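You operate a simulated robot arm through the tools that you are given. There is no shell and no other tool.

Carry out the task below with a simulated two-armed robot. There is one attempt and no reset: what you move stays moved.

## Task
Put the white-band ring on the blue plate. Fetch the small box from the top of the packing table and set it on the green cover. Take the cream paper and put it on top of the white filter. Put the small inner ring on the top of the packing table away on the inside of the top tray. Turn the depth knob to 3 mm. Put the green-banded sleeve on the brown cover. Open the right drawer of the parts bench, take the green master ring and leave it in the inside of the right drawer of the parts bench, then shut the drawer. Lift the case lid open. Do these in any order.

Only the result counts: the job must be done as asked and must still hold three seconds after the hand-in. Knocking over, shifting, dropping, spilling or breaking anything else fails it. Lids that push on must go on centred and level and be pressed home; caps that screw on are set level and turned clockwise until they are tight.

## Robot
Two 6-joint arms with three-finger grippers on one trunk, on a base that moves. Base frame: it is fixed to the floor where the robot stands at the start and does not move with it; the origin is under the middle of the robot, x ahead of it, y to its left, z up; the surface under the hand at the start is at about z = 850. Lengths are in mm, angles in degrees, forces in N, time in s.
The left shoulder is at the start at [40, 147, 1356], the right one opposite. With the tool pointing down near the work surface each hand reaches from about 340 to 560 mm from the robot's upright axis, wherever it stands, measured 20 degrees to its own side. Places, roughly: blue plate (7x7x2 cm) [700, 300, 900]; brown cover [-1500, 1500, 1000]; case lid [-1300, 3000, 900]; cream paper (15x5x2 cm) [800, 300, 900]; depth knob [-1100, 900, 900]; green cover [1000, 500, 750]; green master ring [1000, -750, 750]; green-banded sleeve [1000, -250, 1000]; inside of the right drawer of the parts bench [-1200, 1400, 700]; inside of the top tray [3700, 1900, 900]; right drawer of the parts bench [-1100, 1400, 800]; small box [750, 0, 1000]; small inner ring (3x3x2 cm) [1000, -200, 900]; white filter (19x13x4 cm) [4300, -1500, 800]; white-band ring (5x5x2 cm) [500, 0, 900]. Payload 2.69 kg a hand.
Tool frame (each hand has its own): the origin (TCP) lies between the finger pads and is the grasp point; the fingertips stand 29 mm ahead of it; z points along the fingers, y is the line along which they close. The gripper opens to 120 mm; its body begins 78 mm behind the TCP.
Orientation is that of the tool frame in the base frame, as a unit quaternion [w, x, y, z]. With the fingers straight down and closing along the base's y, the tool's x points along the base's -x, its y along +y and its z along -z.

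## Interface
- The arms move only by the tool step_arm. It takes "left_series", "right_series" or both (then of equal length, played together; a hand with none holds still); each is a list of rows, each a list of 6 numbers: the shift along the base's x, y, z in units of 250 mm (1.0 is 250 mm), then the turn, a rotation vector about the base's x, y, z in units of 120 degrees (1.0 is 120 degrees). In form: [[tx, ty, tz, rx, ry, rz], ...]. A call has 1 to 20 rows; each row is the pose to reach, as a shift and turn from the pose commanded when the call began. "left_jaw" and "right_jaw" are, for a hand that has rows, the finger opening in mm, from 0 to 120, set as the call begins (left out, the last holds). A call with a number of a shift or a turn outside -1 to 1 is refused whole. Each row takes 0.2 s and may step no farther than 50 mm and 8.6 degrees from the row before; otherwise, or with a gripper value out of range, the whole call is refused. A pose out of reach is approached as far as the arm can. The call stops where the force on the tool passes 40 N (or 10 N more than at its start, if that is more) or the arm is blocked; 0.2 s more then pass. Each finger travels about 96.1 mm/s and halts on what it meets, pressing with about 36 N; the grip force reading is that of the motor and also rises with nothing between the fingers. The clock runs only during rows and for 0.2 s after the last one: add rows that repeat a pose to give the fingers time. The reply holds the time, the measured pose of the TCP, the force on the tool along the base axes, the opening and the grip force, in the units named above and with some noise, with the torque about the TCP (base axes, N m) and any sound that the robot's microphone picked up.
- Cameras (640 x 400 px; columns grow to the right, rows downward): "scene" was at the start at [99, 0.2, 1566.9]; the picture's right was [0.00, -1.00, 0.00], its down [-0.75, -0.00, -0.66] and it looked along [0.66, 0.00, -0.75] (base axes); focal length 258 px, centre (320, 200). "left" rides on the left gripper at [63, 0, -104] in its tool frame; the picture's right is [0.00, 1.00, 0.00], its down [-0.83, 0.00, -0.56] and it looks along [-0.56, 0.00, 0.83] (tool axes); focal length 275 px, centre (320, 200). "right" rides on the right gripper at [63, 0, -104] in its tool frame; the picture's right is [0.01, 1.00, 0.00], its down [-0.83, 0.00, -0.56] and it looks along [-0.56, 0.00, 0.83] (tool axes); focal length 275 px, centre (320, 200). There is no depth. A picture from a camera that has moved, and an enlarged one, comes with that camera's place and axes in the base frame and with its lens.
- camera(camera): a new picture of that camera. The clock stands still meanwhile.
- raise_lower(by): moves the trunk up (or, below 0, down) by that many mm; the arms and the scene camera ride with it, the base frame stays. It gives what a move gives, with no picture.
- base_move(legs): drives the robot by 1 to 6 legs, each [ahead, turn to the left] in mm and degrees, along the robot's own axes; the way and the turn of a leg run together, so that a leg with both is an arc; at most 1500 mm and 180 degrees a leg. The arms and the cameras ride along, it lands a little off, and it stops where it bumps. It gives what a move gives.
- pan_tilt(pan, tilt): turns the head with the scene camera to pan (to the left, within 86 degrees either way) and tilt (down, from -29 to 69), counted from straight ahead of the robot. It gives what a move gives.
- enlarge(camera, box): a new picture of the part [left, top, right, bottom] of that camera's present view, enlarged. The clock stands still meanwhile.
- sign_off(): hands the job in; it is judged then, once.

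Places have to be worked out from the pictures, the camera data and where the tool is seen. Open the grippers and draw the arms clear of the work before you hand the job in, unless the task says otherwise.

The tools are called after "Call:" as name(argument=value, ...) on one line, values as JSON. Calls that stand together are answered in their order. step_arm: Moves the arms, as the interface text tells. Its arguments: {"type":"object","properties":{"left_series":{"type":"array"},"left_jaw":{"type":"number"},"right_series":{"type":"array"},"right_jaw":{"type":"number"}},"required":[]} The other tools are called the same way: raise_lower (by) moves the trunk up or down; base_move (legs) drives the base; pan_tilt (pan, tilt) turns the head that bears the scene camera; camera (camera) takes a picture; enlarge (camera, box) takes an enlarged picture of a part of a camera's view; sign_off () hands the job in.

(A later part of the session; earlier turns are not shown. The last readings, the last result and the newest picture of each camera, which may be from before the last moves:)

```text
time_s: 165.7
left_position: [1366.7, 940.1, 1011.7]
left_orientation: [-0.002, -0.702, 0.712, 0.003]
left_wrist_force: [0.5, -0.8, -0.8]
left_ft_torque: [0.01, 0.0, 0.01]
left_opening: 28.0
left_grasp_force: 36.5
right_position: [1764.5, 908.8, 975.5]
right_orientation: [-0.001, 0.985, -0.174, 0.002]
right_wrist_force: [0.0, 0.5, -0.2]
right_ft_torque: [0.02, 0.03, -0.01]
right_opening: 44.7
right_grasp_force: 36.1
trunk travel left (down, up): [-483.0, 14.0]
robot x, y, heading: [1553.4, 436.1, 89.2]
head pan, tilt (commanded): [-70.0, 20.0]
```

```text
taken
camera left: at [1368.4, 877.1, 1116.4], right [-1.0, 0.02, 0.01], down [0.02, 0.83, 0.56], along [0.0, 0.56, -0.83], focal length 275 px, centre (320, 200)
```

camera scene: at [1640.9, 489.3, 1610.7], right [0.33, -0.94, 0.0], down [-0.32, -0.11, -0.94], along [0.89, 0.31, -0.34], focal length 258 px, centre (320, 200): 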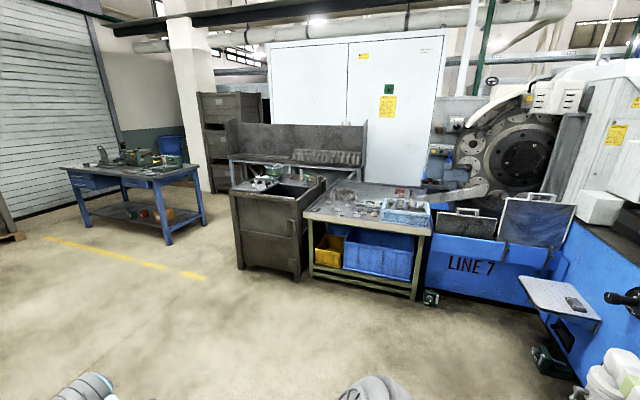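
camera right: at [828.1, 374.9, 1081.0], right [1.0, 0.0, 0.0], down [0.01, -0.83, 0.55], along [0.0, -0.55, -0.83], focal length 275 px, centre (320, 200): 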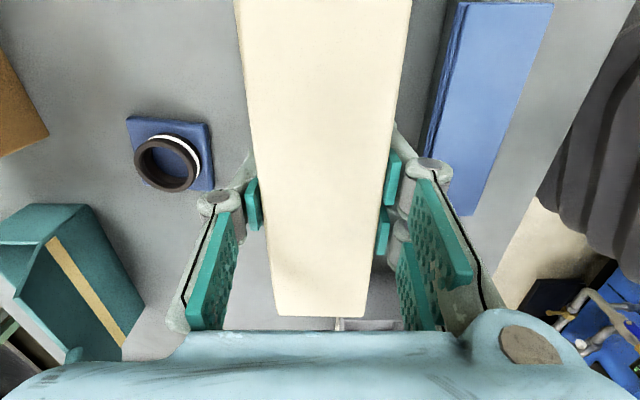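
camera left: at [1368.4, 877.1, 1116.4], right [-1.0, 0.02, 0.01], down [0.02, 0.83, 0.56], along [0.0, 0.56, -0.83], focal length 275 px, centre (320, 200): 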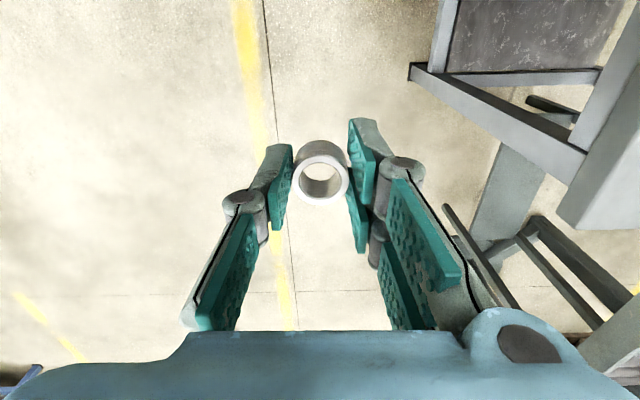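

I zoom on the cabinet where the top tray should be.

Call:
enlarge(camera="scene", box=[200, 110, 440, 260])

Call:
pan_tilt(pan=-86, tilt=15)

Call:
camera(camera="scene")

```text
2.67 times, centred on (320, 185) of scene
camera zoom: at [1640.9, 489.3, 1610.7], right [0.33, -0.94, 0.0], down [-0.32, -0.11, -0.94], along [0.89, 0.31, -0.34], focal length 688 px, centre (320, 240)
```

zoom: 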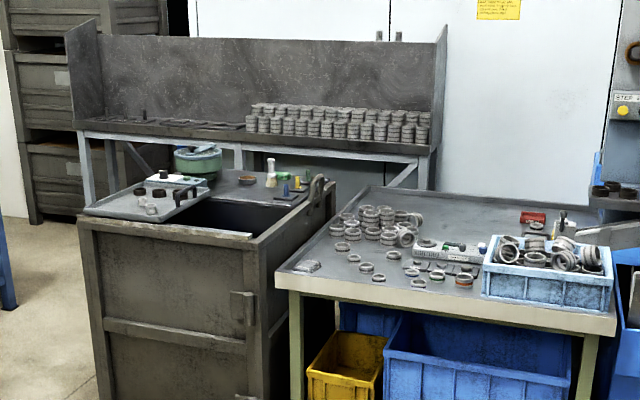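

```text
time_s: 166.5
left_position: [1368.0, 940.1, 1012.1]
left_orientation: [-0.003, -0.701, 0.713, 0.002]
left_wrist_force: [0.2, -0.1, -0.3]
left_ft_torque: [-0.04, -0.02, 0.01]
left_opening: 27.7
left_grasp_force: 36.3
right_position: [1764.4, 908.7, 975.3]
right_orientation: [-0.001, 0.985, -0.173, 0.002]
right_wrist_force: [0.1, -0.2, -0.6]
right_ft_torque: [0.02, -0.01, 0.01]
right_opening: 44.6
right_grasp_force: 36.4
trunk travel left (down, up): [-483.0, 14.0]
robot x, y, heading: [1553.0, 436.4, 89.5]
head pan, tilt (commanded): [-85.9, 15.0]
```

```text
taken
camera scene: at [1646.3, 464.1, 1618.8], right [0.06, -1.0, 0.0], down [-0.26, -0.02, -0.97], along [0.96, 0.06, -0.26], focal length 258 px, centre (320, 200)
```

scene: 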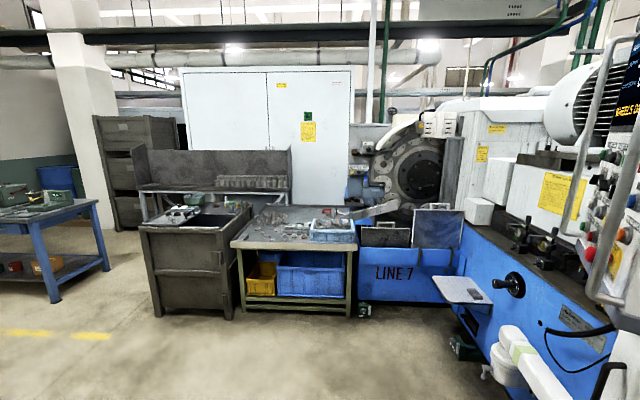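

The top tray appears to be the light tray with small items on the dark open cabinet, near [3750,1908]. I drive toward it and stop short to look.

Call:
base_move(legs=[[0, -50], [1400, 0], [300, 0], [0, -38]])

Call:
pan_tilt(pan=0, tilt=35)

Call:
camera(camera="scene")

```text
time_s: 179.1
left_position: [3356.0, 1719.1, 1012.2]
left_orientation: [0.0, -0.019, 1.0, 0.004]
left_wrist_force: [-0.3, -0.1, -0.5]
left_ft_torque: [0.02, -0.04, 0.03]
left_opening: 27.4
left_grasp_force: 36.4
right_position: [3345.0, 1319.4, 975.5]
right_orientation: [-0.001, -0.596, 0.803, -0.003]
right_wrist_force: [-0.6, -0.2, -0.6]
right_ft_torque: [0.0, 0.01, 0.0]
right_opening: 44.5
right_grasp_force: 36.0
trunk travel left (down, up): [-483.0, 14.0]
robot x, y, heading: [2863.4, 1503.6, 2.4]
head pan, tilt (commanded): [-85.9, 15.0]
```

```text
time_s: 180.7
left_position: [3355.5, 1719.5, 1012.7]
left_orientation: [0.0, -0.019, 1.0, 0.004]
left_wrist_force: [-0.2, -0.7, -0.5]
left_ft_torque: [0.01, 0.01, -0.01]
left_opening: 27.7
left_grasp_force: 35.6
right_position: [3345.6, 1320.1, 975.1]
right_orientation: [-0.001, -0.596, 0.803, -0.001]
right_wrist_force: [0.4, -1.2, 0.1]
right_ft_torque: [0.02, -0.01, -0.01]
right_opening: 44.9
right_grasp_force: 35.6
trunk travel left (down, up): [-483.0, 14.0]
robot x, y, heading: [2866.2, 1505.6, 2.3]
head pan, tilt (commanded): [0.0, 35.0]
```

```text
taken
camera scene: at [2972.5, 1511.0, 1586.9], right [0.04, -1.0, 0.0], down [-0.57, -0.02, -0.82], along [0.82, 0.03, -0.57], focal length 258 px, centre (320, 200)
```

scene: 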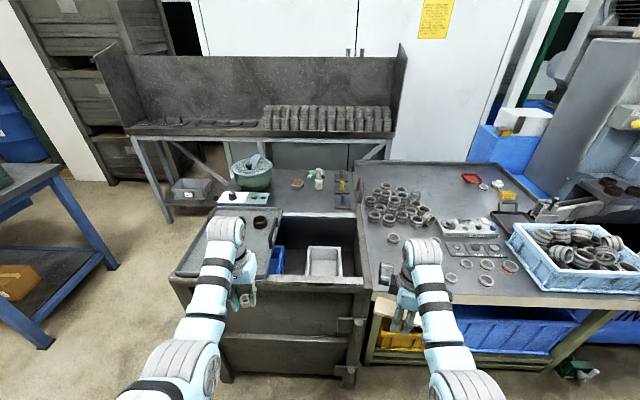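

Call:
enlarge(camera="scene", box=[150, 140, 390, 300])

Call:
camera(camera="left")

```text
2.50 times, centred on (270, 220) of scene
camera zoom: at [2972.5, 1511.0, 1586.9], right [0.04, -1.0, 0.0], down [-0.57, -0.02, -0.82], along [0.82, 0.03, -0.57], focal length 645 px, centre (445, 150)
```

zoom: 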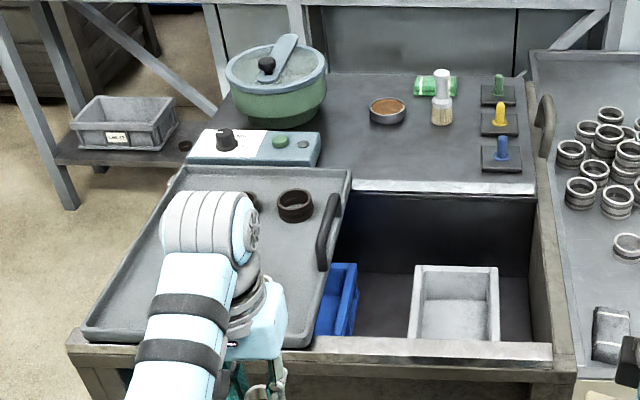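

```text
taken
camera left: at [3293.9, 1715.7, 1116.4], right [-0.03, 1.0, 0.01], down [0.83, 0.02, 0.56], along [0.56, 0.03, -0.83], focal length 275 px, centre (320, 200)
```

left: 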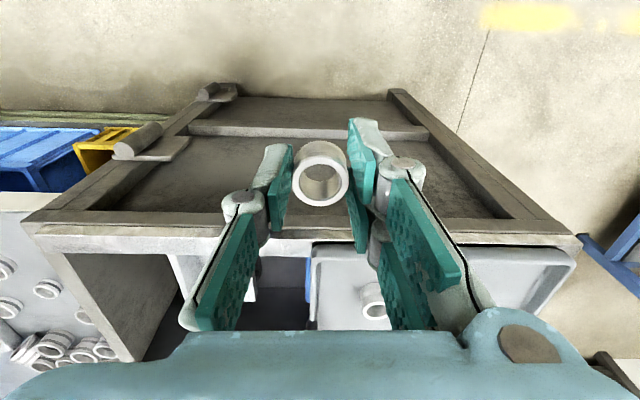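

The top tray is the grey tray on the cabinet, about x 3520-3895, y 1716-2020. I drive ahead 265 mm and then bring the ring over its free front part.

Call:
base_move(legs=[[265, 0]])

Call:
step_arm(left_series=[[0, 0.15, 0, 0, 0, 0], [0, 0.3, 0, 0, 0, 0], [0, 0.45, 0, 0, 0, 0], [0, 0.55, 0, 0, 0, 0]])

Call:
camera(camera="left")

Call:
camera(camera="scene")

```text
time_s: 182.6
left_position: [3617.6, 1730.4, 1013.3]
left_orientation: [0.002, -0.019, 1.0, 0.004]
left_wrist_force: [-0.9, -0.4, 0.1]
left_ft_torque: [-0.01, -0.03, 0.03]
left_opening: 27.8
left_grasp_force: 36.5
right_position: [3607.2, 1331.6, 975.6]
right_orientation: [0.001, -0.596, 0.803, -0.003]
right_wrist_force: [-0.9, -0.5, 0.6]
right_ft_torque: [-0.02, -0.02, -0.01]
right_opening: 44.7
right_grasp_force: 35.9
trunk travel left (down, up): [-483.0, 14.0]
robot x, y, heading: [3126.5, 1518.2, 2.4]
head pan, tilt (commanded): [0.0, 35.0]
```

```text
time_s: 183.6
left_position: [3618.4, 1869.2, 1011.8]
left_orientation: [0.0, -0.02, 1.0, 0.004]
left_wrist_force: [0.4, 0.0, 0.1]
left_ft_torque: [0.0, 0.01, -0.01]
left_opening: 28.0
left_grasp_force: 35.7
right_position: [3608.7, 1332.8, 975.5]
right_orientation: [-0.001, -0.596, 0.803, -0.001]
right_wrist_force: [1.1, -0.8, -1.0]
right_ft_torque: [-0.03, 0.02, -0.02]
right_opening: 44.5
right_grasp_force: 35.9
trunk travel left (down, up): [-483.0, 14.0]
robot x, y, heading: [3129.2, 1517.9, 2.6]
head pan, tilt (commanded): [0.0, 35.0]
```

```text
taken
camera left: at [3557.3, 1865.3, 1115.7], right [-0.03, 1.0, 0.01], down [0.83, 0.02, 0.56], along [0.56, 0.03, -0.83], focal length 275 px, centre (320, 200)
```

left: 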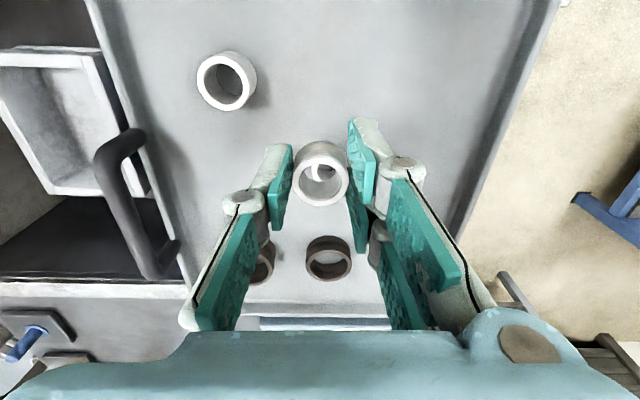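

```text
taken
camera scene: at [3237.5, 1523.6, 1586.8], right [0.04, -1.0, 0.0], down [-0.57, -0.03, -0.82], along [0.82, 0.04, -0.57], focal length 258 px, centre (320, 200)
```

scene: 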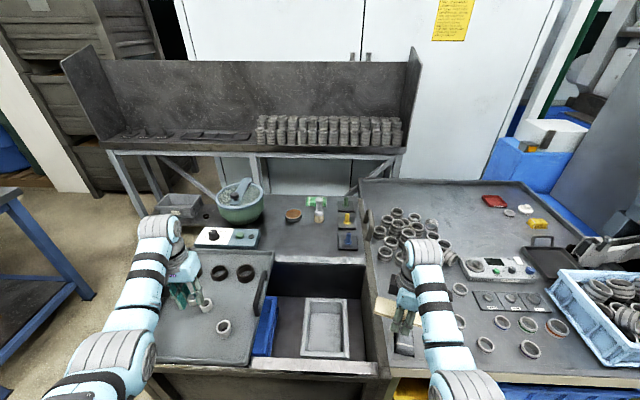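

The tray holds a white ring near its front and two brown rings behind. I zoom to see what lies just below the hand.

Call:
enlarge(camera="left", box=[180, 40, 420, 200])

Call:
enlarge(camera="scene", box=[140, 230, 300, 370])

```text
2.50 times, centred on (300, 120) of left
camera zoom: at [3557.3, 1865.3, 1115.7], right [-0.03, 1.0, 0.01], down [0.83, 0.02, 0.56], along [0.56, 0.03, -0.83], focal length 688 px, centre (370, 400)
```

zoom: 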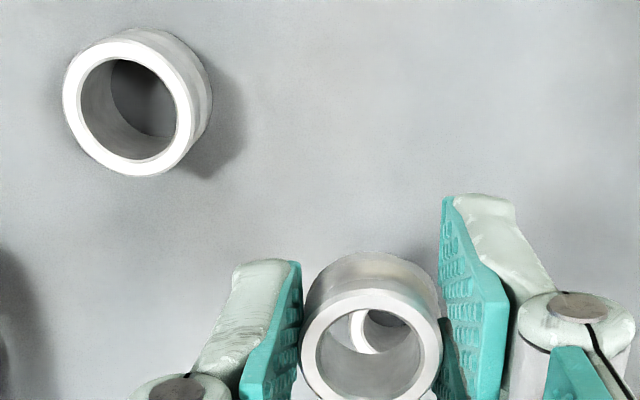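

```text
2.86 times, centred on (220, 300) of scene
camera zoom: at [3237.5, 1523.6, 1586.8], right [0.04, -1.0, 0.0], down [-0.57, -0.03, -0.82], along [0.82, 0.04, -0.57], focal length 737 px, centre (606, -86)
```

zoom: 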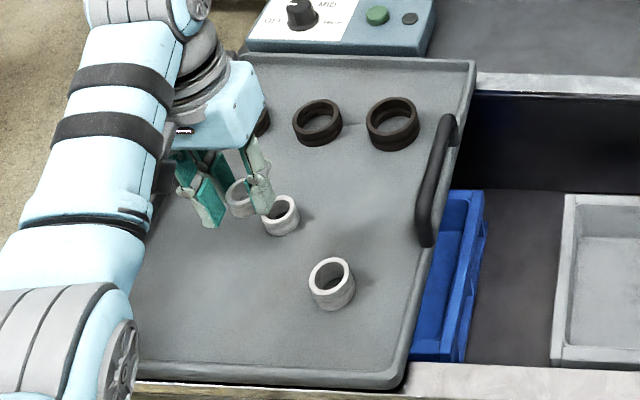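

A second white ring lies just ahead of the spot, so I choose a free place at [3595,1905] and lower to z about 950 to look again.

Call:
step_arm(left_series=[[-0.05, 0.08, 0, 0, 0, 0], [-0.092, 0.144, -0.04, 0, 0, 0], [-0.092, 0.144, -0.15, 0, 0, 0], [-0.092, 0.144, -0.25, 0, 0, 0]])

Call:
camera(camera="left")

Call:
enlarge(camera="scene", box=[120, 240, 280, 380])

```text
time_s: 184.6
left_position: [3597.6, 1905.3, 948.4]
left_orientation: [0.0, -0.019, 1.0, 0.004]
left_wrist_force: [-0.2, 0.3, -0.4]
left_ft_torque: [-0.01, 0.02, -0.02]
left_opening: 27.7
left_grasp_force: 36.1
right_position: [3609.7, 1331.6, 975.1]
right_orientation: [-0.001, -0.596, 0.803, -0.001]
right_wrist_force: [0.6, 0.2, -0.8]
right_ft_torque: [-0.01, 0.02, -0.03]
right_opening: 44.6
right_grasp_force: 36.2
trunk travel left (down, up): [-483.0, 14.0]
robot x, y, heading: [3124.1, 1517.9, 2.6]
head pan, tilt (commanded): [0.0, 35.0]
```

```text
taken
camera left: at [3536.0, 1901.1, 1052.9], right [-0.03, 1.0, 0.01], down [0.83, 0.02, 0.56], along [0.56, 0.03, -0.83], focal length 275 px, centre (320, 200)
```

left: 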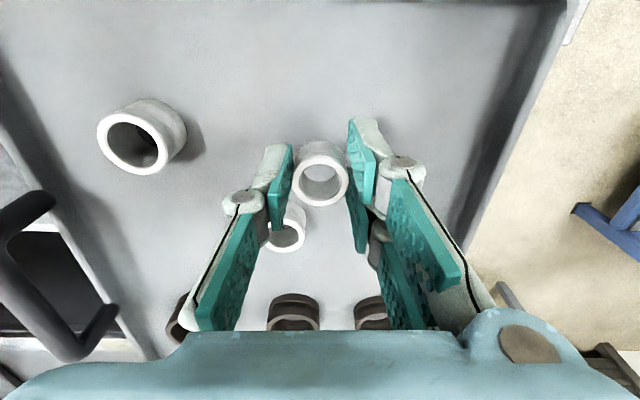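

```text
2.86 times, centred on (200, 310) of scene
camera zoom: at [3237.3, 1522.3, 1586.8], right [0.04, -1.0, 0.0], down [-0.57, -0.02, -0.82], along [0.82, 0.04, -0.57], focal length 737 px, centre (663, -114)
```

zoom: 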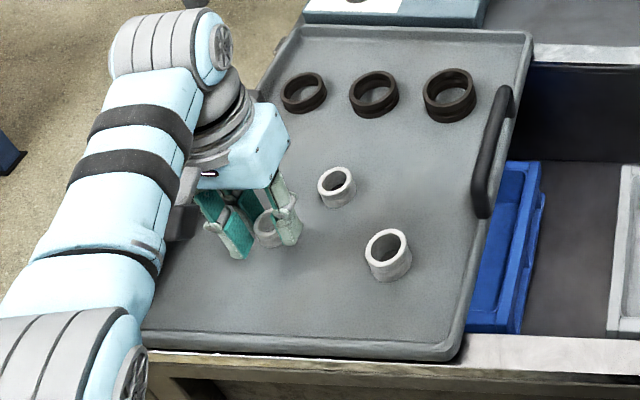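

Space around the target is free. I lower step by step until the ring touches the tray floor.

Call:
step_arm(left_series=[[0, 0, -0.06, 0, 0, 0], [0, 0, -0.1, 0, 0, 0], [0, 0, -0.12, 0, 0, 0]])

Call:
camera(camera="left")

```text
time_s: 185.4
left_position: [3595.6, 1903.8, 918.6]
left_orientation: [0.0, -0.02, 1.0, 0.004]
left_wrist_force: [0.1, 0.3, -0.7]
left_ft_torque: [0.04, 0.01, 0.0]
left_opening: 27.6
left_grasp_force: 36.3
right_position: [3609.8, 1331.7, 975.2]
right_orientation: [-0.001, -0.596, 0.803, -0.001]
right_wrist_force: [-0.1, -0.3, -1.0]
right_ft_torque: [0.02, -0.02, 0.01]
right_opening: 44.6
right_grasp_force: 35.8
trunk travel left (down, up): [-483.0, 14.0]
robot x, y, heading: [3129.0, 1517.7, 2.5]
head pan, tilt (commanded): [0.0, 35.0]
```

```text
taken
camera left: at [3534.6, 1901.1, 1023.5], right [-0.03, 1.0, 0.01], down [0.83, 0.02, 0.56], along [0.56, 0.03, -0.83], focal length 275 px, centre (320, 200)
```

left: 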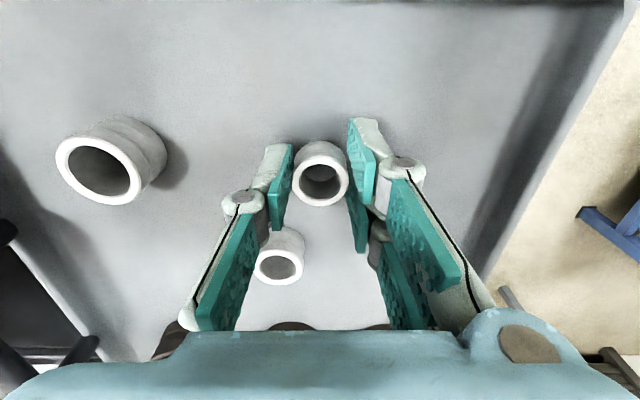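

Call:
step_arm(left_series=[[0, 0, -0.02, 0, 0, 0], [0, 0, -0.04, 0, 0, 0], [0, 0, -0.05, 0, 0, 0]])

```text
time_s: 186.2
left_position: [3596.1, 1903.5, 911.4]
left_orientation: [0.004, -0.02, 1.0, 0.005]
left_wrist_force: [5.4, 1.5, 23.9]
left_ft_torque: [-0.04, -0.06, -0.01]
left_opening: 27.9
left_grasp_force: 36.1
right_position: [3607.6, 1329.1, 975.8]
right_orientation: [0.002, -0.596, 0.803, -0.002]
right_wrist_force: [0.3, -0.3, -0.8]
right_ft_torque: [0.0, -0.03, 0.0]
right_opening: 44.6
right_grasp_force: 35.6
trunk travel left (down, up): [-483.0, 14.0]
robot x, y, heading: [3122.7, 1518.1, 2.5]
head pan, tilt (commanded): [0.0, 35.0]
```

The ring touches the tray floor (24 N). I ease up 4 mm in command, open to 48 mm and rise.

Call:
step_arm(left_series=[[0, 0, 0.01, 0, 0, 0], [0, 0, 0.017, 0, 0, 0]])

Call:
step_arm(left_series=[[0, 0, 0, 0, 0, 0], [0, 0, 0, 0, 0, 0]], left_jaw=48)

Call:
step_arm(left_series=[[0, 0, 0.06, 0, 0, 0], [0, 0, 0.2, 0, 0, 0], [0, 0, 0.36, 0, 0, 0]])

Call:
camera(camera="left")

```text
time_s: 186.8
left_position: [3595.2, 1902.6, 910.4]
left_orientation: [0.0, -0.019, 1.0, 0.004]
left_wrist_force: [0.5, -1.1, 3.4]
left_ft_torque: [-0.05, -0.12, -0.03]
left_opening: 27.7
left_grasp_force: 35.8
right_position: [3608.7, 1330.6, 975.2]
right_orientation: [0.0, -0.596, 0.803, -0.001]
right_wrist_force: [-0.4, 0.2, -0.1]
right_ft_torque: [0.01, 0.0, 0.0]
right_opening: 44.6
right_grasp_force: 35.7
trunk travel left (down, up): [-483.0, 14.0]
robot x, y, heading: [3132.0, 1516.6, 2.5]
head pan, tilt (commanded): [0.0, 35.0]
```

```text
time_s: 187.4
left_position: [3596.1, 1904.6, 910.9]
left_orientation: [0.0, -0.02, 1.0, 0.005]
left_wrist_force: [-0.1, -0.5, -0.1]
left_ft_torque: [-0.02, 0.02, -0.03]
left_opening: 48.2
left_grasp_force: 0.1
right_position: [3610.8, 1331.9, 975.8]
right_orientation: [-0.001, -0.596, 0.803, -0.002]
right_wrist_force: [0.3, -0.8, 0.2]
right_ft_torque: [0.04, 0.02, 0.02]
right_opening: 44.4
right_grasp_force: 36.6
trunk travel left (down, up): [-483.0, 14.0]
robot x, y, heading: [3127.8, 1517.0, 2.7]
head pan, tilt (commanded): [0.0, 35.0]
```

```text
time_s: 188.2
left_position: [3597.6, 1902.1, 1001.9]
left_orientation: [0.0, -0.02, 1.0, 0.005]
left_wrist_force: [-0.8, -0.5, 1.0]
left_ft_torque: [0.0, 0.03, -0.01]
left_opening: 48.0
left_grasp_force: 0.1
right_position: [3608.0, 1330.9, 976.4]
right_orientation: [-0.002, -0.596, 0.803, -0.001]
right_wrist_force: [0.1, -0.2, -0.2]
right_ft_torque: [0.0, 0.0, -0.04]
right_opening: 44.4
right_grasp_force: 36.2
trunk travel left (down, up): [-483.0, 14.0]
robot x, y, heading: [3129.3, 1516.6, 2.3]
head pan, tilt (commanded): [0.0, 35.0]
```

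```text
taken
camera left: at [3536.1, 1899.3, 1106.5], right [-0.04, 1.0, 0.01], down [0.83, 0.02, 0.56], along [0.56, 0.03, -0.83], focal length 275 px, centre (320, 200)
```

left: 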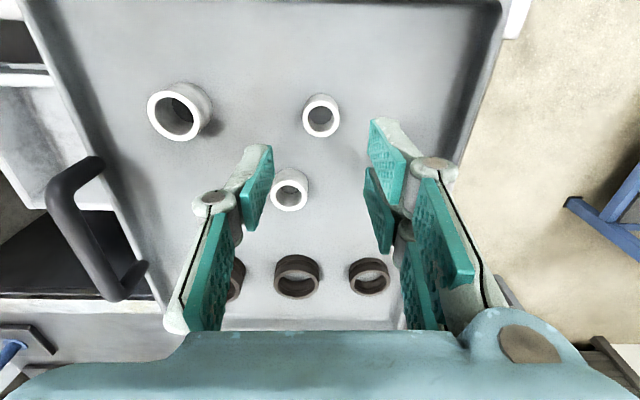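

The small inner ring lies in the top tray. Now the paper goes to the white filter: I draw the left hand in, back off, and drive back past the table toward the right side of the machine.

Call:
step_arm(left_series=[[0, -0.16, 0, 0, 0, 0], [0, -0.32, 0, 0, 0, 0], [0, -0.48, 0, 0, 0, 0], [0, -0.64, 0, 0, 0, 0], [0, -0.8, 0, 0, 0, 0]])

Call:
base_move(legs=[[-300, 0], [0, -142.5], [1500, 0], [120, 0], [0, 50]])

Call:
pan_tilt(pan=0, tilt=25)

Call:
camera(camera="scene")

```text
time_s: 189.4
left_position: [3597.5, 1702.8, 1001.8]
left_orientation: [0.0, -0.02, 1.0, 0.005]
left_wrist_force: [-0.6, -0.2, -0.1]
left_ft_torque: [0.04, -0.01, -0.01]
left_opening: 47.9
left_grasp_force: 0.1
right_position: [3610.1, 1330.8, 974.5]
right_orientation: [0.0, -0.596, 0.803, -0.001]
right_wrist_force: [-0.5, 1.2, -0.3]
right_ft_torque: [0.02, -0.03, -0.02]
right_opening: 44.6
right_grasp_force: 36.6
trunk travel left (down, up): [-483.0, 14.0]
robot x, y, heading: [3131.0, 1518.9, 2.7]
head pan, tilt (commanded): [0.0, 35.0]
```

```text
time_s: 207.4
left_position: [1725.6, 20.3, 1001.4]
left_orientation: [0.004, 0.719, 0.695, 0.003]
left_wrist_force: [0.3, 0.7, 0.5]
left_ft_torque: [0.01, 0.03, 0.02]
left_opening: 48.0
left_grasp_force: 0.0
right_position: [1352.9, 35.0, 974.6]
right_orientation: [-0.001, 0.18, 0.984, -0.001]
right_wrist_force: [-1.1, -0.7, 0.3]
right_ft_torque: [-0.02, -0.05, -0.02]
right_opening: 44.6
right_grasp_force: 35.9
trunk travel left (down, up): [-483.0, 14.0]
robot x, y, heading: [1571.7, 503.8, -91.6]
head pan, tilt (commanded): [0.0, 35.0]
```

```text
time_s: 208.2
left_position: [1725.0, 20.0, 1002.4]
left_orientation: [0.003, 0.717, 0.697, 0.003]
left_wrist_force: [-0.3, -0.1, 0.4]
left_ft_torque: [0.0, 0.02, -0.02]
left_opening: 48.1
left_grasp_force: 0.1
right_position: [1353.2, 34.0, 974.1]
right_orientation: [-0.001, 0.18, 0.984, -0.001]
right_wrist_force: [-0.2, 0.3, 0.1]
right_ft_torque: [0.04, 0.0, -0.01]
right_opening: 44.6
right_grasp_force: 36.4
trunk travel left (down, up): [-483.0, 14.0]
robot x, y, heading: [1576.3, 503.3, -91.5]
head pan, tilt (commanded): [0.0, 25.0]
```

```text
taken
camera scene: at [1570.7, 389.6, 1602.6], right [-1.0, 0.03, 0.0], down [0.01, 0.42, -0.91], along [-0.02, -0.91, -0.42], focal length 258 px, centre (320, 200)
```

scene: 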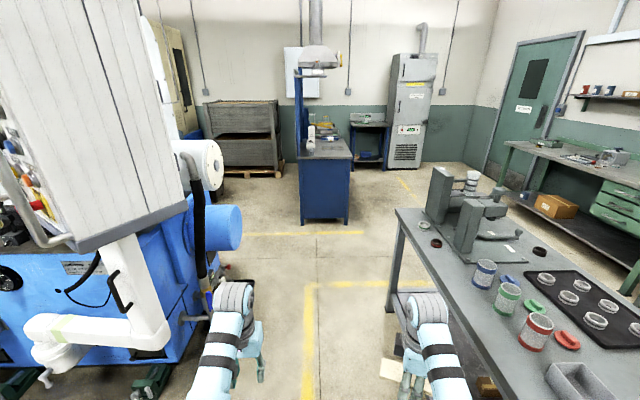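

The way along the corridor is free. I drive to y about -1600 and turn to face along the machine's right side.

Call:
base_move(legs=[[1500, 0], [600, 0], [0, 92]])

Call:
pan_tilt(pan=0, tilt=18)

Call:
camera(camera="scene")

```text
time_s: 222.6
left_position: [1966.7, -1448.9, 1001.4]
left_orientation: [0.0, 0.001, 1.0, 0.004]
left_wrist_force: [0.5, 0.6, 0.8]
left_ft_torque: [0.04, -0.02, 0.0]
left_opening: 48.0
left_grasp_force: 0.1
right_position: [1964.2, -1821.3, 974.7]
right_orientation: [-0.001, -0.58, 0.815, -0.001]
right_wrist_force: [0.3, -0.1, -0.4]
right_ft_torque: [0.01, 0.0, 0.01]
right_opening: 44.8
right_grasp_force: 35.9
trunk travel left (down, up): [-483.0, 14.0]
robot x, y, heading: [1492.0, -1616.9, 0.1]
head pan, tilt (commanded): [0.0, 25.0]
```

```text
time_s: 223.3
left_position: [1967.7, -1449.3, 1000.9]
left_orientation: [0.0, -0.001, 1.0, 0.005]
left_wrist_force: [0.1, 0.5, 0.4]
left_ft_torque: [-0.01, 0.0, 0.02]
left_opening: 47.9
left_grasp_force: 0.0
right_position: [1964.6, -1820.5, 976.0]
right_orientation: [-0.001, -0.58, 0.814, -0.002]
right_wrist_force: [0.4, 0.4, 0.3]
right_ft_torque: [0.0, 0.01, 0.0]
right_opening: 44.7
right_grasp_force: 35.8
trunk travel left (down, up): [-483.0, 14.0]
robot x, y, heading: [1492.8, -1619.2, 0.1]
head pan, tilt (commanded): [0.0, 18.0]
```

```text
taken
camera scene: at [1604.2, -1615.7, 1613.9], right [0.0, -1.0, 0.0], down [-0.31, 0.0, -0.95], along [0.95, 0.0, -0.31], focal length 258 px, centre (320, 200)
```

scene: 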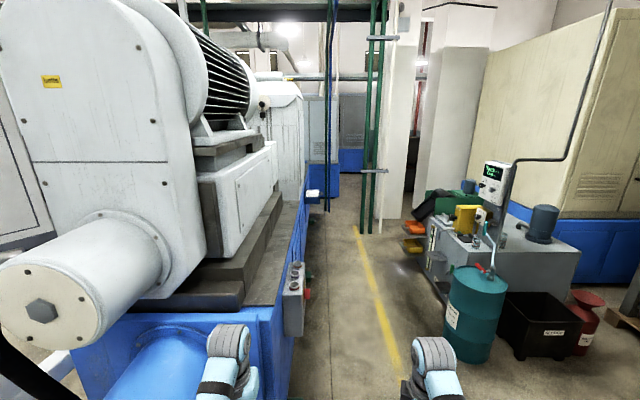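

A small white block shows at the machine's side near where the filter should be. I zoom there.

Call:
enlarge(camera="scene", box=[260, 140, 380, 260])

Call:
enlarge(camera="scene", box=[380, 150, 620, 360])

```text
3.33 times, centred on (320, 200) of scene
camera zoom: at [1604.2, -1615.7, 1613.9], right [0.0, -1.0, 0.0], down [-0.31, 0.0, -0.95], along [0.95, 0.0, -0.31], focal length 860 px, centre (320, 200)
```

zoom: 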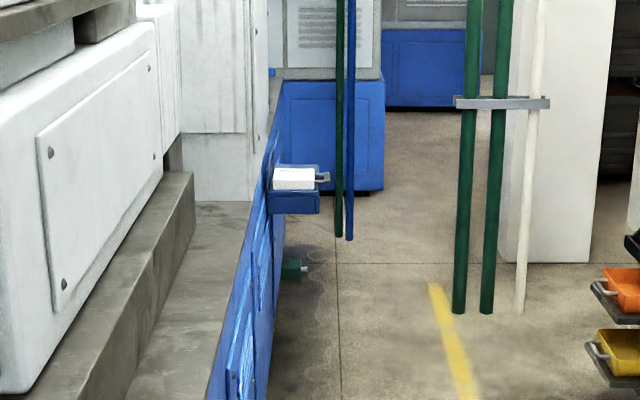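

```text
1.90 times, centred on (500, 255) of scene
camera zoom: at [1604.2, -1615.7, 1613.9], right [0.0, -1.0, 0.0], down [-0.31, 0.0, -0.95], along [0.95, 0.0, -0.31], focal length 491 px, centre (-23, 95)
```

zoom: 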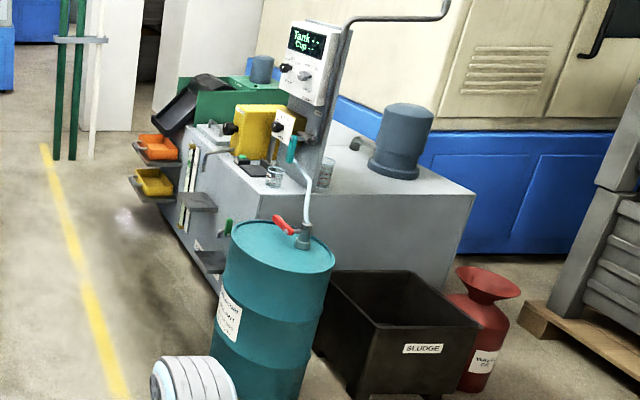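

The white filter lies in a small blue holder with a handle on the machine's side, near [4254,-1529,800]. I shift sideways to the middle of the corridor (y about -1960) and look again.

Call:
base_move(legs=[[0, -20], [1000, 0], [0, 20]])

Call:
pan_tilt(pan=8, tilt=22)

Call:
camera(camera="scene")

```text
time_s: 230.7
left_position: [2924.3, -1806.4, 1002.1]
left_orientation: [0.001, 0.006, 1.0, 0.003]
left_wrist_force: [0.0, 0.4, -0.1]
left_ft_torque: [0.0, -0.01, 0.0]
left_opening: 48.1
left_grasp_force: 0.1
right_position: [2918.9, -2180.0, 974.7]
right_orientation: [0.0, -0.576, 0.817, -0.001]
right_wrist_force: [-0.7, -0.1, -0.5]
right_ft_torque: [-0.03, -0.01, 0.02]
right_opening: 44.5
right_grasp_force: 36.2
trunk travel left (down, up): [-483.0, 14.0]
robot x, y, heading: [2444.6, -1965.6, -0.5]
head pan, tilt (commanded): [0.0, 18.0]
```

```text
time_s: 231.4
left_position: [2925.0, -1803.9, 1001.1]
left_orientation: [0.0, 0.006, 1.0, 0.004]
left_wrist_force: [-0.1, 0.0, 0.3]
left_ft_torque: [0.01, 0.01, 0.0]
left_opening: 48.0
left_grasp_force: 0.0
right_position: [2918.4, -2177.7, 973.4]
right_orientation: [0.0, -0.577, 0.817, -0.001]
right_wrist_force: [0.2, 0.0, 0.4]
right_ft_torque: [0.0, -0.03, -0.04]
right_opening: 44.7
right_grasp_force: 36.0
trunk travel left (down, up): [-483.0, 14.0]
robot x, y, heading: [2448.0, -1971.5, -0.4]
head pan, tilt (commanded): [8.0, 22.0]
```

```text
taken
camera scene: at [2559.6, -1956.4, 1607.5], right [0.13, -0.99, 0.0], down [-0.37, -0.05, -0.93], along [0.92, 0.12, -0.37], focal length 258 px, centre (320, 200)
```

scene: 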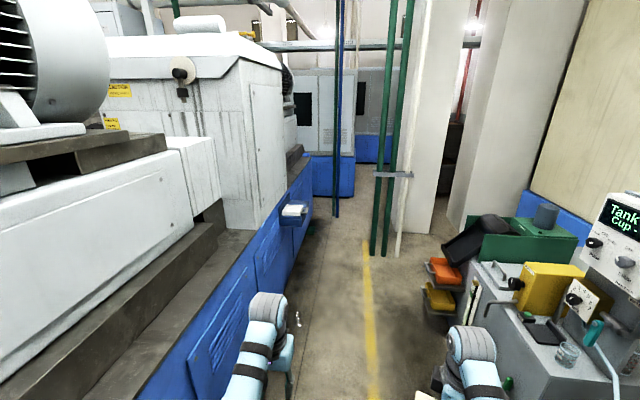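

The filter's centre is near [4292,-1525]. I drive along the corridor to x about 4100 and turn left to face the machine's side.

Call:
base_move(legs=[[0, -2], [1500, 0], [150, 0], [0, 92]])

Call:
pan_tilt(pan=-10, tilt=45)

Call:
camera(camera="scene")

Call:
camera(camera="right")

```text
time_s: 244.1
left_position: [3953.0, -1589.6, 1002.9]
left_orientation: [-0.003, -0.691, 0.723, 0.003]
left_wrist_force: [0.1, 0.4, -1.5]
left_ft_torque: [-0.02, 0.0, -0.01]
left_opening: 48.2
left_grasp_force: 0.1
right_position: [4325.7, -1609.6, 975.4]
right_orientation: [-0.001, 0.982, -0.188, 0.002]
right_wrist_force: [-0.2, 0.0, 0.2]
right_ft_torque: [0.03, -0.01, 0.01]
right_opening: 44.7
right_grasp_force: 35.4
trunk travel left (down, up): [-483.0, 14.0]
robot x, y, heading: [4098.8, -2073.1, 87.6]
head pan, tilt (commanded): [8.0, 22.0]
```

```text
time_s: 245.0
left_position: [3954.0, -1589.7, 1001.1]
left_orientation: [-0.003, -0.691, 0.723, 0.003]
left_wrist_force: [0.0, 0.4, 0.4]
left_ft_torque: [0.0, -0.02, 0.0]
left_opening: 48.0
left_grasp_force: 0.0
right_position: [4324.3, -1610.1, 975.1]
right_orientation: [-0.001, 0.982, -0.188, 0.002]
right_wrist_force: [1.0, 0.4, 0.0]
right_ft_torque: [0.0, 0.04, -0.01]
right_opening: 44.7
right_grasp_force: 35.4
trunk travel left (down, up): [-483.0, 14.0]
robot x, y, heading: [4097.2, -2075.7, 87.7]
head pan, tilt (commanded): [-10.0, 45.0]
```

```text
taken
camera scene: at [4117.5, -1974.0, 1572.1], right [0.98, -0.21, 0.0], down [-0.15, -0.69, -0.71], along [0.15, 0.69, -0.71], focal length 258 px, centre (320, 200)
```

scene: 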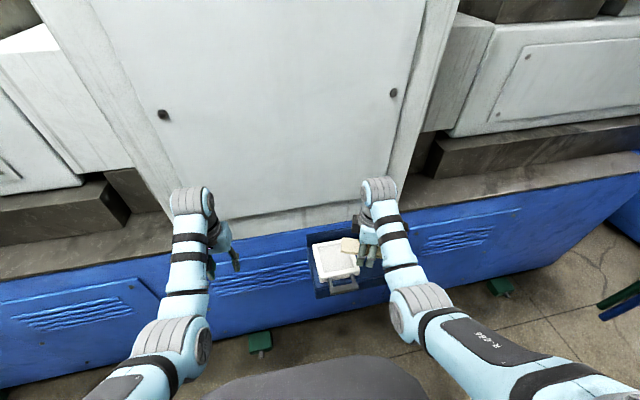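

```text
taken
camera right: at [4382.3, -1633.6, 1080.6], right [-0.36, -0.93, 0.0], down [-0.78, 0.3, 0.55], along [-0.51, 0.2, -0.83], focal length 275 px, centre (320, 200)
```

right: 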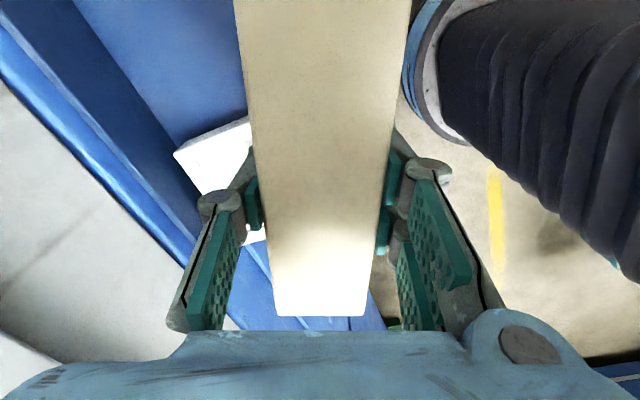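

The filter lies in its blue holder ahead of me, partly under the held paper. I zoom in.

Call:
enlarge(camera="scene", box=[280, 220, 420, 310])

Call:
camera(camera="left")

```text
4.44 times, centred on (350, 265) of scene
camera zoom: at [4117.5, -1974.0, 1572.1], right [0.98, -0.21, 0.0], down [-0.15, -0.69, -0.71], along [0.15, 0.69, -0.71], focal length 1146 px, centre (187, -89)
```

zoom: 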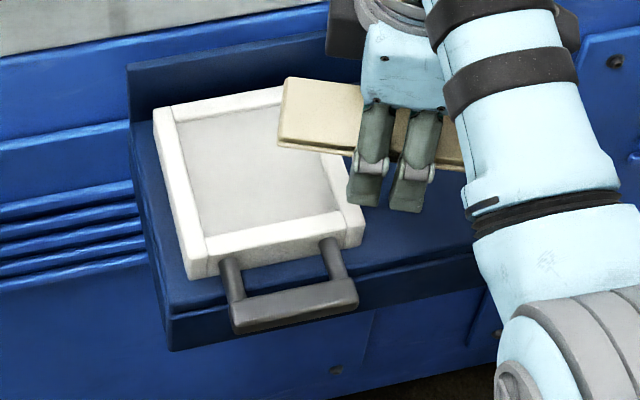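

```text
taken
camera left: at [3952.4, -1652.9, 1105.7], right [-1.0, 0.05, 0.01], down [0.05, 0.83, 0.56], along [0.02, 0.56, -0.83], focal length 275 px, centre (320, 200)
```

left: 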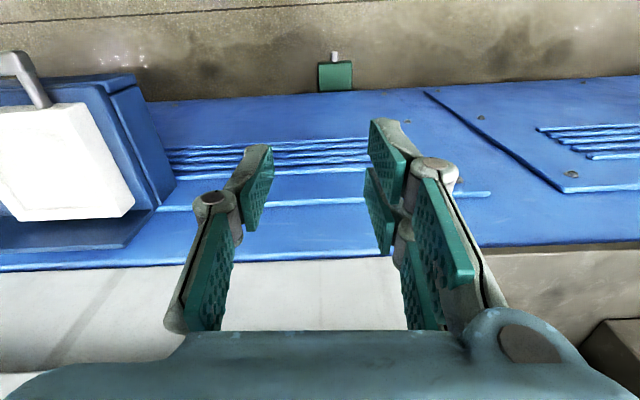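

The filter's top is at z about 802, body x 4207-4340, y -1574 to -1446. I draw the left hand back, turn the right hand 22 degrees so that the paper lies along x, and then drive 110 mm closer.

Call:
step_arm(left_series=[[0, -0.09, -0.09, 0, 0, 0], [0, -0.18, -0.18, 0, 0, 0], [0, -0.27, -0.27, 0, 0, 0], [0, -0.36, -0.35, 0, 0, 0]], right_series=[[0, 0, 0, 0, 0, 0.06], [0, 0, 0, 0, 0, 0.12], [-0.02, 0, 0, 0, 0, 0.18], [-0.04, 0, 0, 0, 0, 0.19]])

Call:
base_move(legs=[[110, 0]])

Call:
camera(camera="right")

Call:
camera(camera="scene")

```text
time_s: 246.0
left_position: [3953.4, -1679.7, 914.3]
left_orientation: [-0.002, -0.69, 0.723, 0.004]
left_wrist_force: [-1.1, -0.1, 0.1]
left_ft_torque: [0.0, 0.0, 0.02]
left_opening: 48.3
left_grasp_force: 0.1
right_position: [4315.8, -1610.3, 975.2]
right_orientation: [-0.001, 1.0, 0.011, 0.003]
right_wrist_force: [-1.5, 0.3, -0.4]
right_ft_torque: [-0.02, 0.02, 0.04]
right_opening: 44.6
right_grasp_force: 35.5
trunk travel left (down, up): [-483.0, 14.0]
robot x, y, heading: [4100.4, -2075.0, 87.9]
head pan, tilt (commanded): [-10.0, 45.0]
```

```text
time_s: 247.2
left_position: [3958.0, -1573.2, 917.0]
left_orientation: [-0.001, -0.69, 0.724, 0.006]
left_wrist_force: [-0.1, -0.9, -0.4]
left_ft_torque: [0.09, -0.01, -0.01]
left_opening: 47.7
left_grasp_force: 0.0
right_position: [4319.8, -1503.4, 981.0]
right_orientation: [-0.004, 1.0, 0.01, 0.002]
right_wrist_force: [-0.9, -1.5, 0.4]
right_ft_torque: [0.04, -0.05, 0.01]
right_opening: 44.8
right_grasp_force: 36.2
trunk travel left (down, up): [-483.0, 14.0]
robot x, y, heading: [4101.2, -1957.2, 87.4]
head pan, tilt (commanded): [-10.0, 45.0]
```

```text
taken
camera right: at [4381.7, -1504.3, 1084.5], right [0.02, -1.0, -0.01], down [-0.83, -0.02, 0.55], along [-0.55, -0.01, -0.83], focal length 275 px, centre (320, 200)
```

right: 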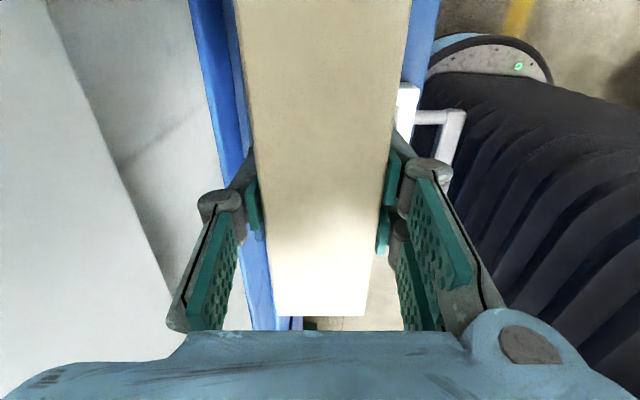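

```text
taken
camera scene: at [4122.0, -1872.2, 1572.8], right [0.98, -0.22, 0.0], down [-0.15, -0.69, -0.71], along [0.15, 0.7, -0.7], focal length 258 px, centre (320, 200)
```

scene: 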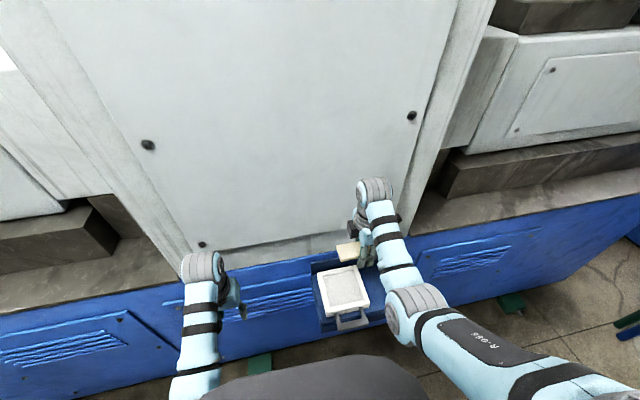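

I zoom again to fix the filter's corners from this nearer stance.

Call:
enlarge(camera="scene", box=[290, 230, 410, 340])

```text
3.64 times, centred on (350, 285) of scene
camera zoom: at [4122.0, -1872.2, 1572.8], right [0.98, -0.22, 0.0], down [-0.15, -0.69, -0.71], along [0.15, 0.7, -0.7], focal length 938 px, centre (211, -109)
```

zoom: 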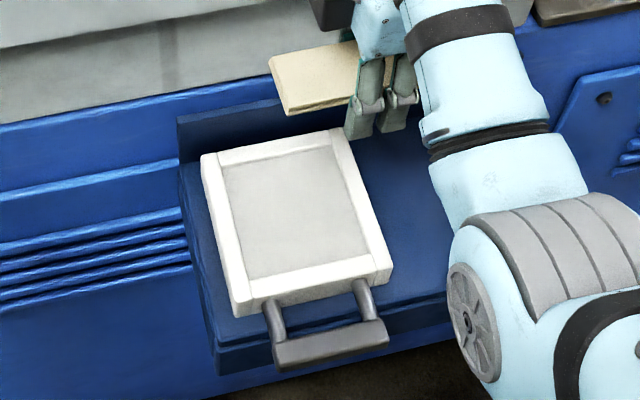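

The filter's top is centred at about [4274,-1507], about 135 mm square. I bring the paper above it and lower to z about 860.

Call:
step_arm(right_series=[[-0.09, -0.007, 0, 0, 0, -0.01], [-0.184, -0.014, 0, 0, 0, -0.015], [-0.184, -0.014, -0.16, 0, 0, -0.015], [-0.184, -0.014, -0.32, 0, 0, -0.015], [-0.184, -0.014, -0.48, 0, 0, -0.015]])

Call:
camera(camera="right")

Call:
enlarge(camera="scene", box=[290, 230, 410, 340])

```text
time_s: 248.5
left_position: [3957.0, -1569.5, 915.0]
left_orientation: [-0.001, -0.69, 0.724, 0.003]
left_wrist_force: [-1.1, -0.7, -0.3]
left_ft_torque: [0.03, -0.02, 0.0]
left_opening: 48.0
left_grasp_force: 0.0
right_position: [4273.6, -1502.4, 863.2]
right_orientation: [-0.003, 1.0, -0.007, 0.002]
right_wrist_force: [-0.6, -0.5, 0.0]
right_ft_torque: [0.01, -0.03, 0.0]
right_opening: 44.4
right_grasp_force: 35.9
trunk travel left (down, up): [-483.0, 14.0]
robot x, y, heading: [4101.8, -1963.7, 87.5]
head pan, tilt (commanded): [-10.0, 45.0]
stopped in row 5 (right hand): the force on the tool passed its limit at 63 N (the readings are from after the stop); the commanded pose is now the measured one
```

```text
taken
camera right: at [4335.2, -1504.6, 968.0], right [-0.01, -1.0, -0.01], down [-0.83, 0.0, 0.55], along [-0.55, 0.01, -0.83], focal length 275 px, centre (320, 200)
```

right: 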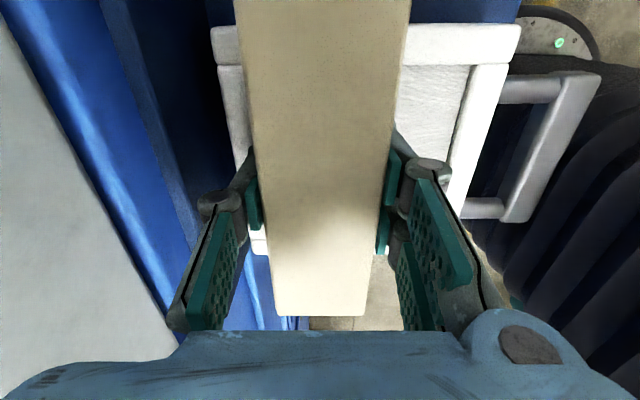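

```text
3.64 times, centred on (350, 285) of scene
camera zoom: at [4121.1, -1865.4, 1572.3], right [0.98, -0.22, 0.0], down [-0.15, -0.69, -0.71], along [0.15, 0.69, -0.71], focal length 938 px, centre (211, -109)
```

zoom: 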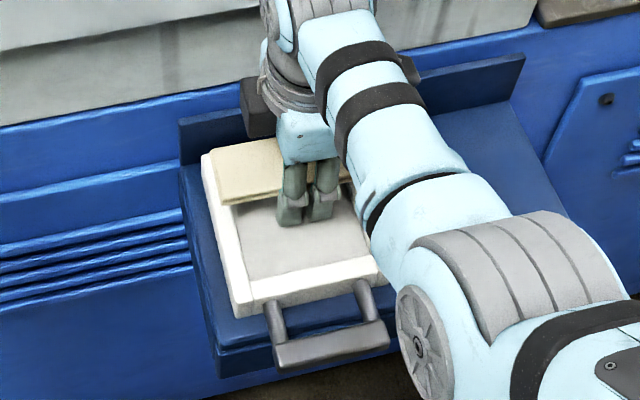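

The fingertips met the filter sooner than I reckoned: its top is at about z=831, so its centre is nearer [4269,-1520]. I rise 8 mm, shift to that centre, and then come down gently.

Call:
step_arm(right_series=[[0, 0, 0.032, 0, 0, 0], [-0.016, -0.066, 0.032, 0, 0, 0], [-0.016, -0.066, 0.02, 0, 0, 0]])

Call:
step_arm(right_series=[[0, 0, -0.008, 0, 0, 0], [0, 0, -0.014, 0, 0, 0], [0, 0, -0.02, 0, 0, 0], [0, 0, -0.026, 0, 0, 0]])

Call:
camera(camera="right")

Call:
enlarge(camera="scene", box=[290, 230, 410, 340])

```text
time_s: 249.3
left_position: [3959.3, -1567.0, 914.7]
left_orientation: [-0.003, -0.689, 0.725, 0.004]
left_wrist_force: [-1.5, -0.6, 0.4]
left_ft_torque: [-0.03, 0.0, 0.0]
left_opening: 47.8
left_grasp_force: 0.1
right_position: [4270.7, -1517.9, 866.5]
right_orientation: [-0.002, 1.0, -0.006, 0.001]
right_wrist_force: [0.7, -0.4, -0.2]
right_ft_torque: [-0.02, -0.04, -0.03]
right_opening: 44.7
right_grasp_force: 36.6
trunk travel left (down, up): [-483.0, 14.0]
robot x, y, heading: [4103.6, -1961.2, 87.6]
head pan, tilt (commanded): [-10.0, 45.0]
```

```text
time_s: 250.3
left_position: [3957.9, -1567.1, 915.7]
left_orientation: [-0.002, -0.69, 0.724, 0.004]
left_wrist_force: [1.0, 0.3, 0.3]
left_ft_torque: [0.03, -0.02, -0.01]
left_opening: 48.1
left_grasp_force: 0.1
right_position: [4271.5, -1518.0, 862.7]
right_orientation: [-0.004, 1.0, -0.007, 0.002]
right_wrist_force: [1.1, -0.8, 18.7]
right_ft_torque: [-0.5, 0.1, 0.08]
right_opening: 44.5
right_grasp_force: 36.1
trunk travel left (down, up): [-483.0, 14.0]
robot x, y, heading: [4106.4, -1956.8, 87.3]
head pan, tilt (commanded): [-10.0, 45.0]
```

```text
taken
camera right: at [4332.4, -1519.7, 967.4], right [-0.01, -1.0, -0.01], down [-0.83, 0.0, 0.55], along [-0.55, 0.01, -0.83], focal length 275 px, centre (320, 200)
```

right: 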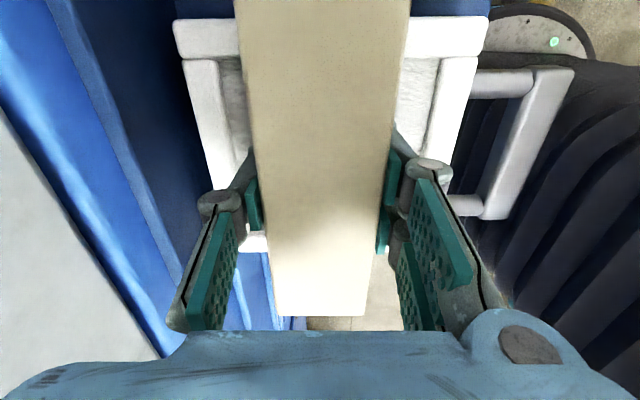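

```text
3.64 times, centred on (350, 285) of scene
camera zoom: at [4122.2, -1863.7, 1572.4], right [0.98, -0.22, 0.0], down [-0.15, -0.69, -0.71], along [0.15, 0.69, -0.71], focal length 938 px, centre (211, -109)
```

zoom: 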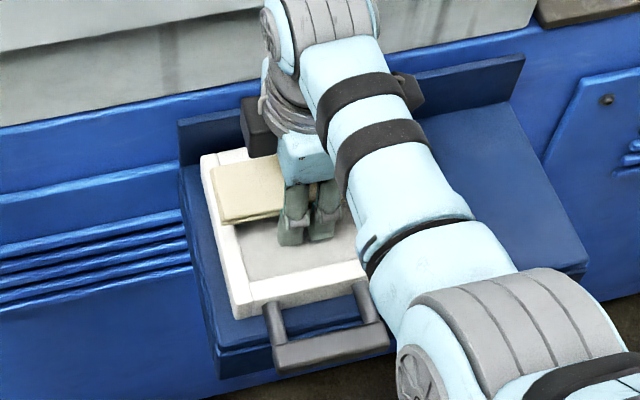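

The fingertips rest on the filter with the paper about 27 mm above it. I ease off 2 mm and release it so that it drops level between the fingers.

Call:
step_arm(right_series=[[0, 0, 0.006, 0, 0, 0], [0, 0, 0.01, 0, 0, 0], [0, 0, 0.01, 0, 0, 0]])

Call:
step_arm(right_series=[[0, 0, 0, 0, 0, 0], [0, 0, 0, 0, 0, 0], [0, 0, 0, 0, 0, 0]], right_jaw=52)

Call:
camera(camera="right")

Call:
enlarge(camera="scene", box=[290, 230, 410, 340])

```text
time_s: 251.1
left_position: [3958.2, -1567.5, 913.3]
left_orientation: [-0.003, -0.69, 0.724, 0.004]
left_wrist_force: [-1.4, 0.1, -0.2]
left_ft_torque: [-0.01, 0.02, -0.01]
left_opening: 47.9
left_grasp_force: 0.1
right_position: [4270.1, -1517.4, 862.6]
right_orientation: [0.0, 1.0, -0.007, 0.002]
right_wrist_force: [-0.5, 0.2, 0.8]
right_ft_torque: [0.0, -0.02, 0.0]
right_opening: 44.7
right_grasp_force: 36.0
trunk travel left (down, up): [-483.0, 14.0]
robot x, y, heading: [4103.5, -1962.4, 87.4]
head pan, tilt (commanded): [-10.0, 45.0]
```

```text
time_s: 251.9
left_position: [3959.8, -1565.6, 914.2]
left_orientation: [-0.002, -0.69, 0.724, 0.004]
left_wrist_force: [-0.4, 0.1, -0.6]
left_ft_torque: [-0.01, -0.03, 0.01]
left_opening: 48.3
left_grasp_force: 0.0
right_position: [4269.8, -1517.0, 862.9]
right_orientation: [-0.002, 1.0, -0.006, 0.002]
right_wrist_force: [-0.3, 0.3, 1.6]
right_ft_torque: [0.06, -0.03, -0.02]
right_opening: 51.9
right_grasp_force: 0.1
trunk travel left (down, up): [-483.0, 14.0]
robot x, y, heading: [4102.3, -1959.7, 87.7]
head pan, tilt (commanded): [-10.0, 45.0]
```

```text
taken
camera right: at [4331.8, -1518.6, 968.2], right [-0.01, -1.0, 0.0], down [-0.83, 0.01, 0.55], along [-0.55, 0.01, -0.83], focal length 275 px, centre (320, 200)
```

right: 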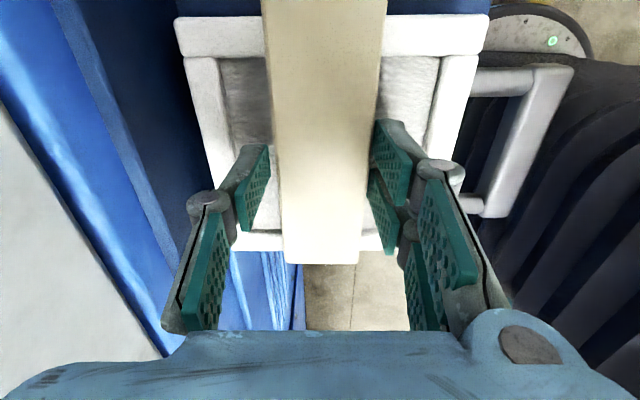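

```text
3.64 times, centred on (350, 285) of scene
camera zoom: at [4122.6, -1860.9, 1572.0], right [0.98, -0.22, 0.0], down [-0.15, -0.69, -0.71], along [0.15, 0.69, -0.71], focal length 938 px, centre (211, -109)
```

zoom: 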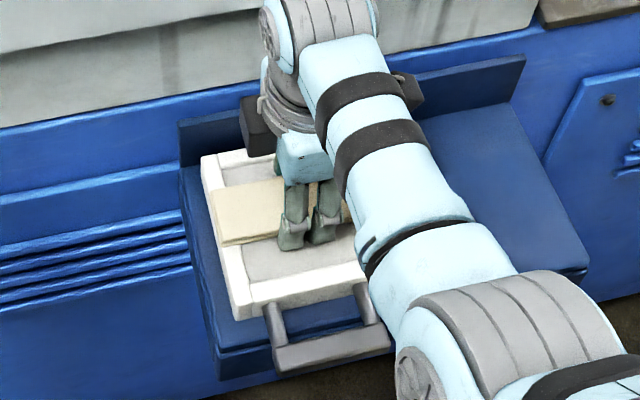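

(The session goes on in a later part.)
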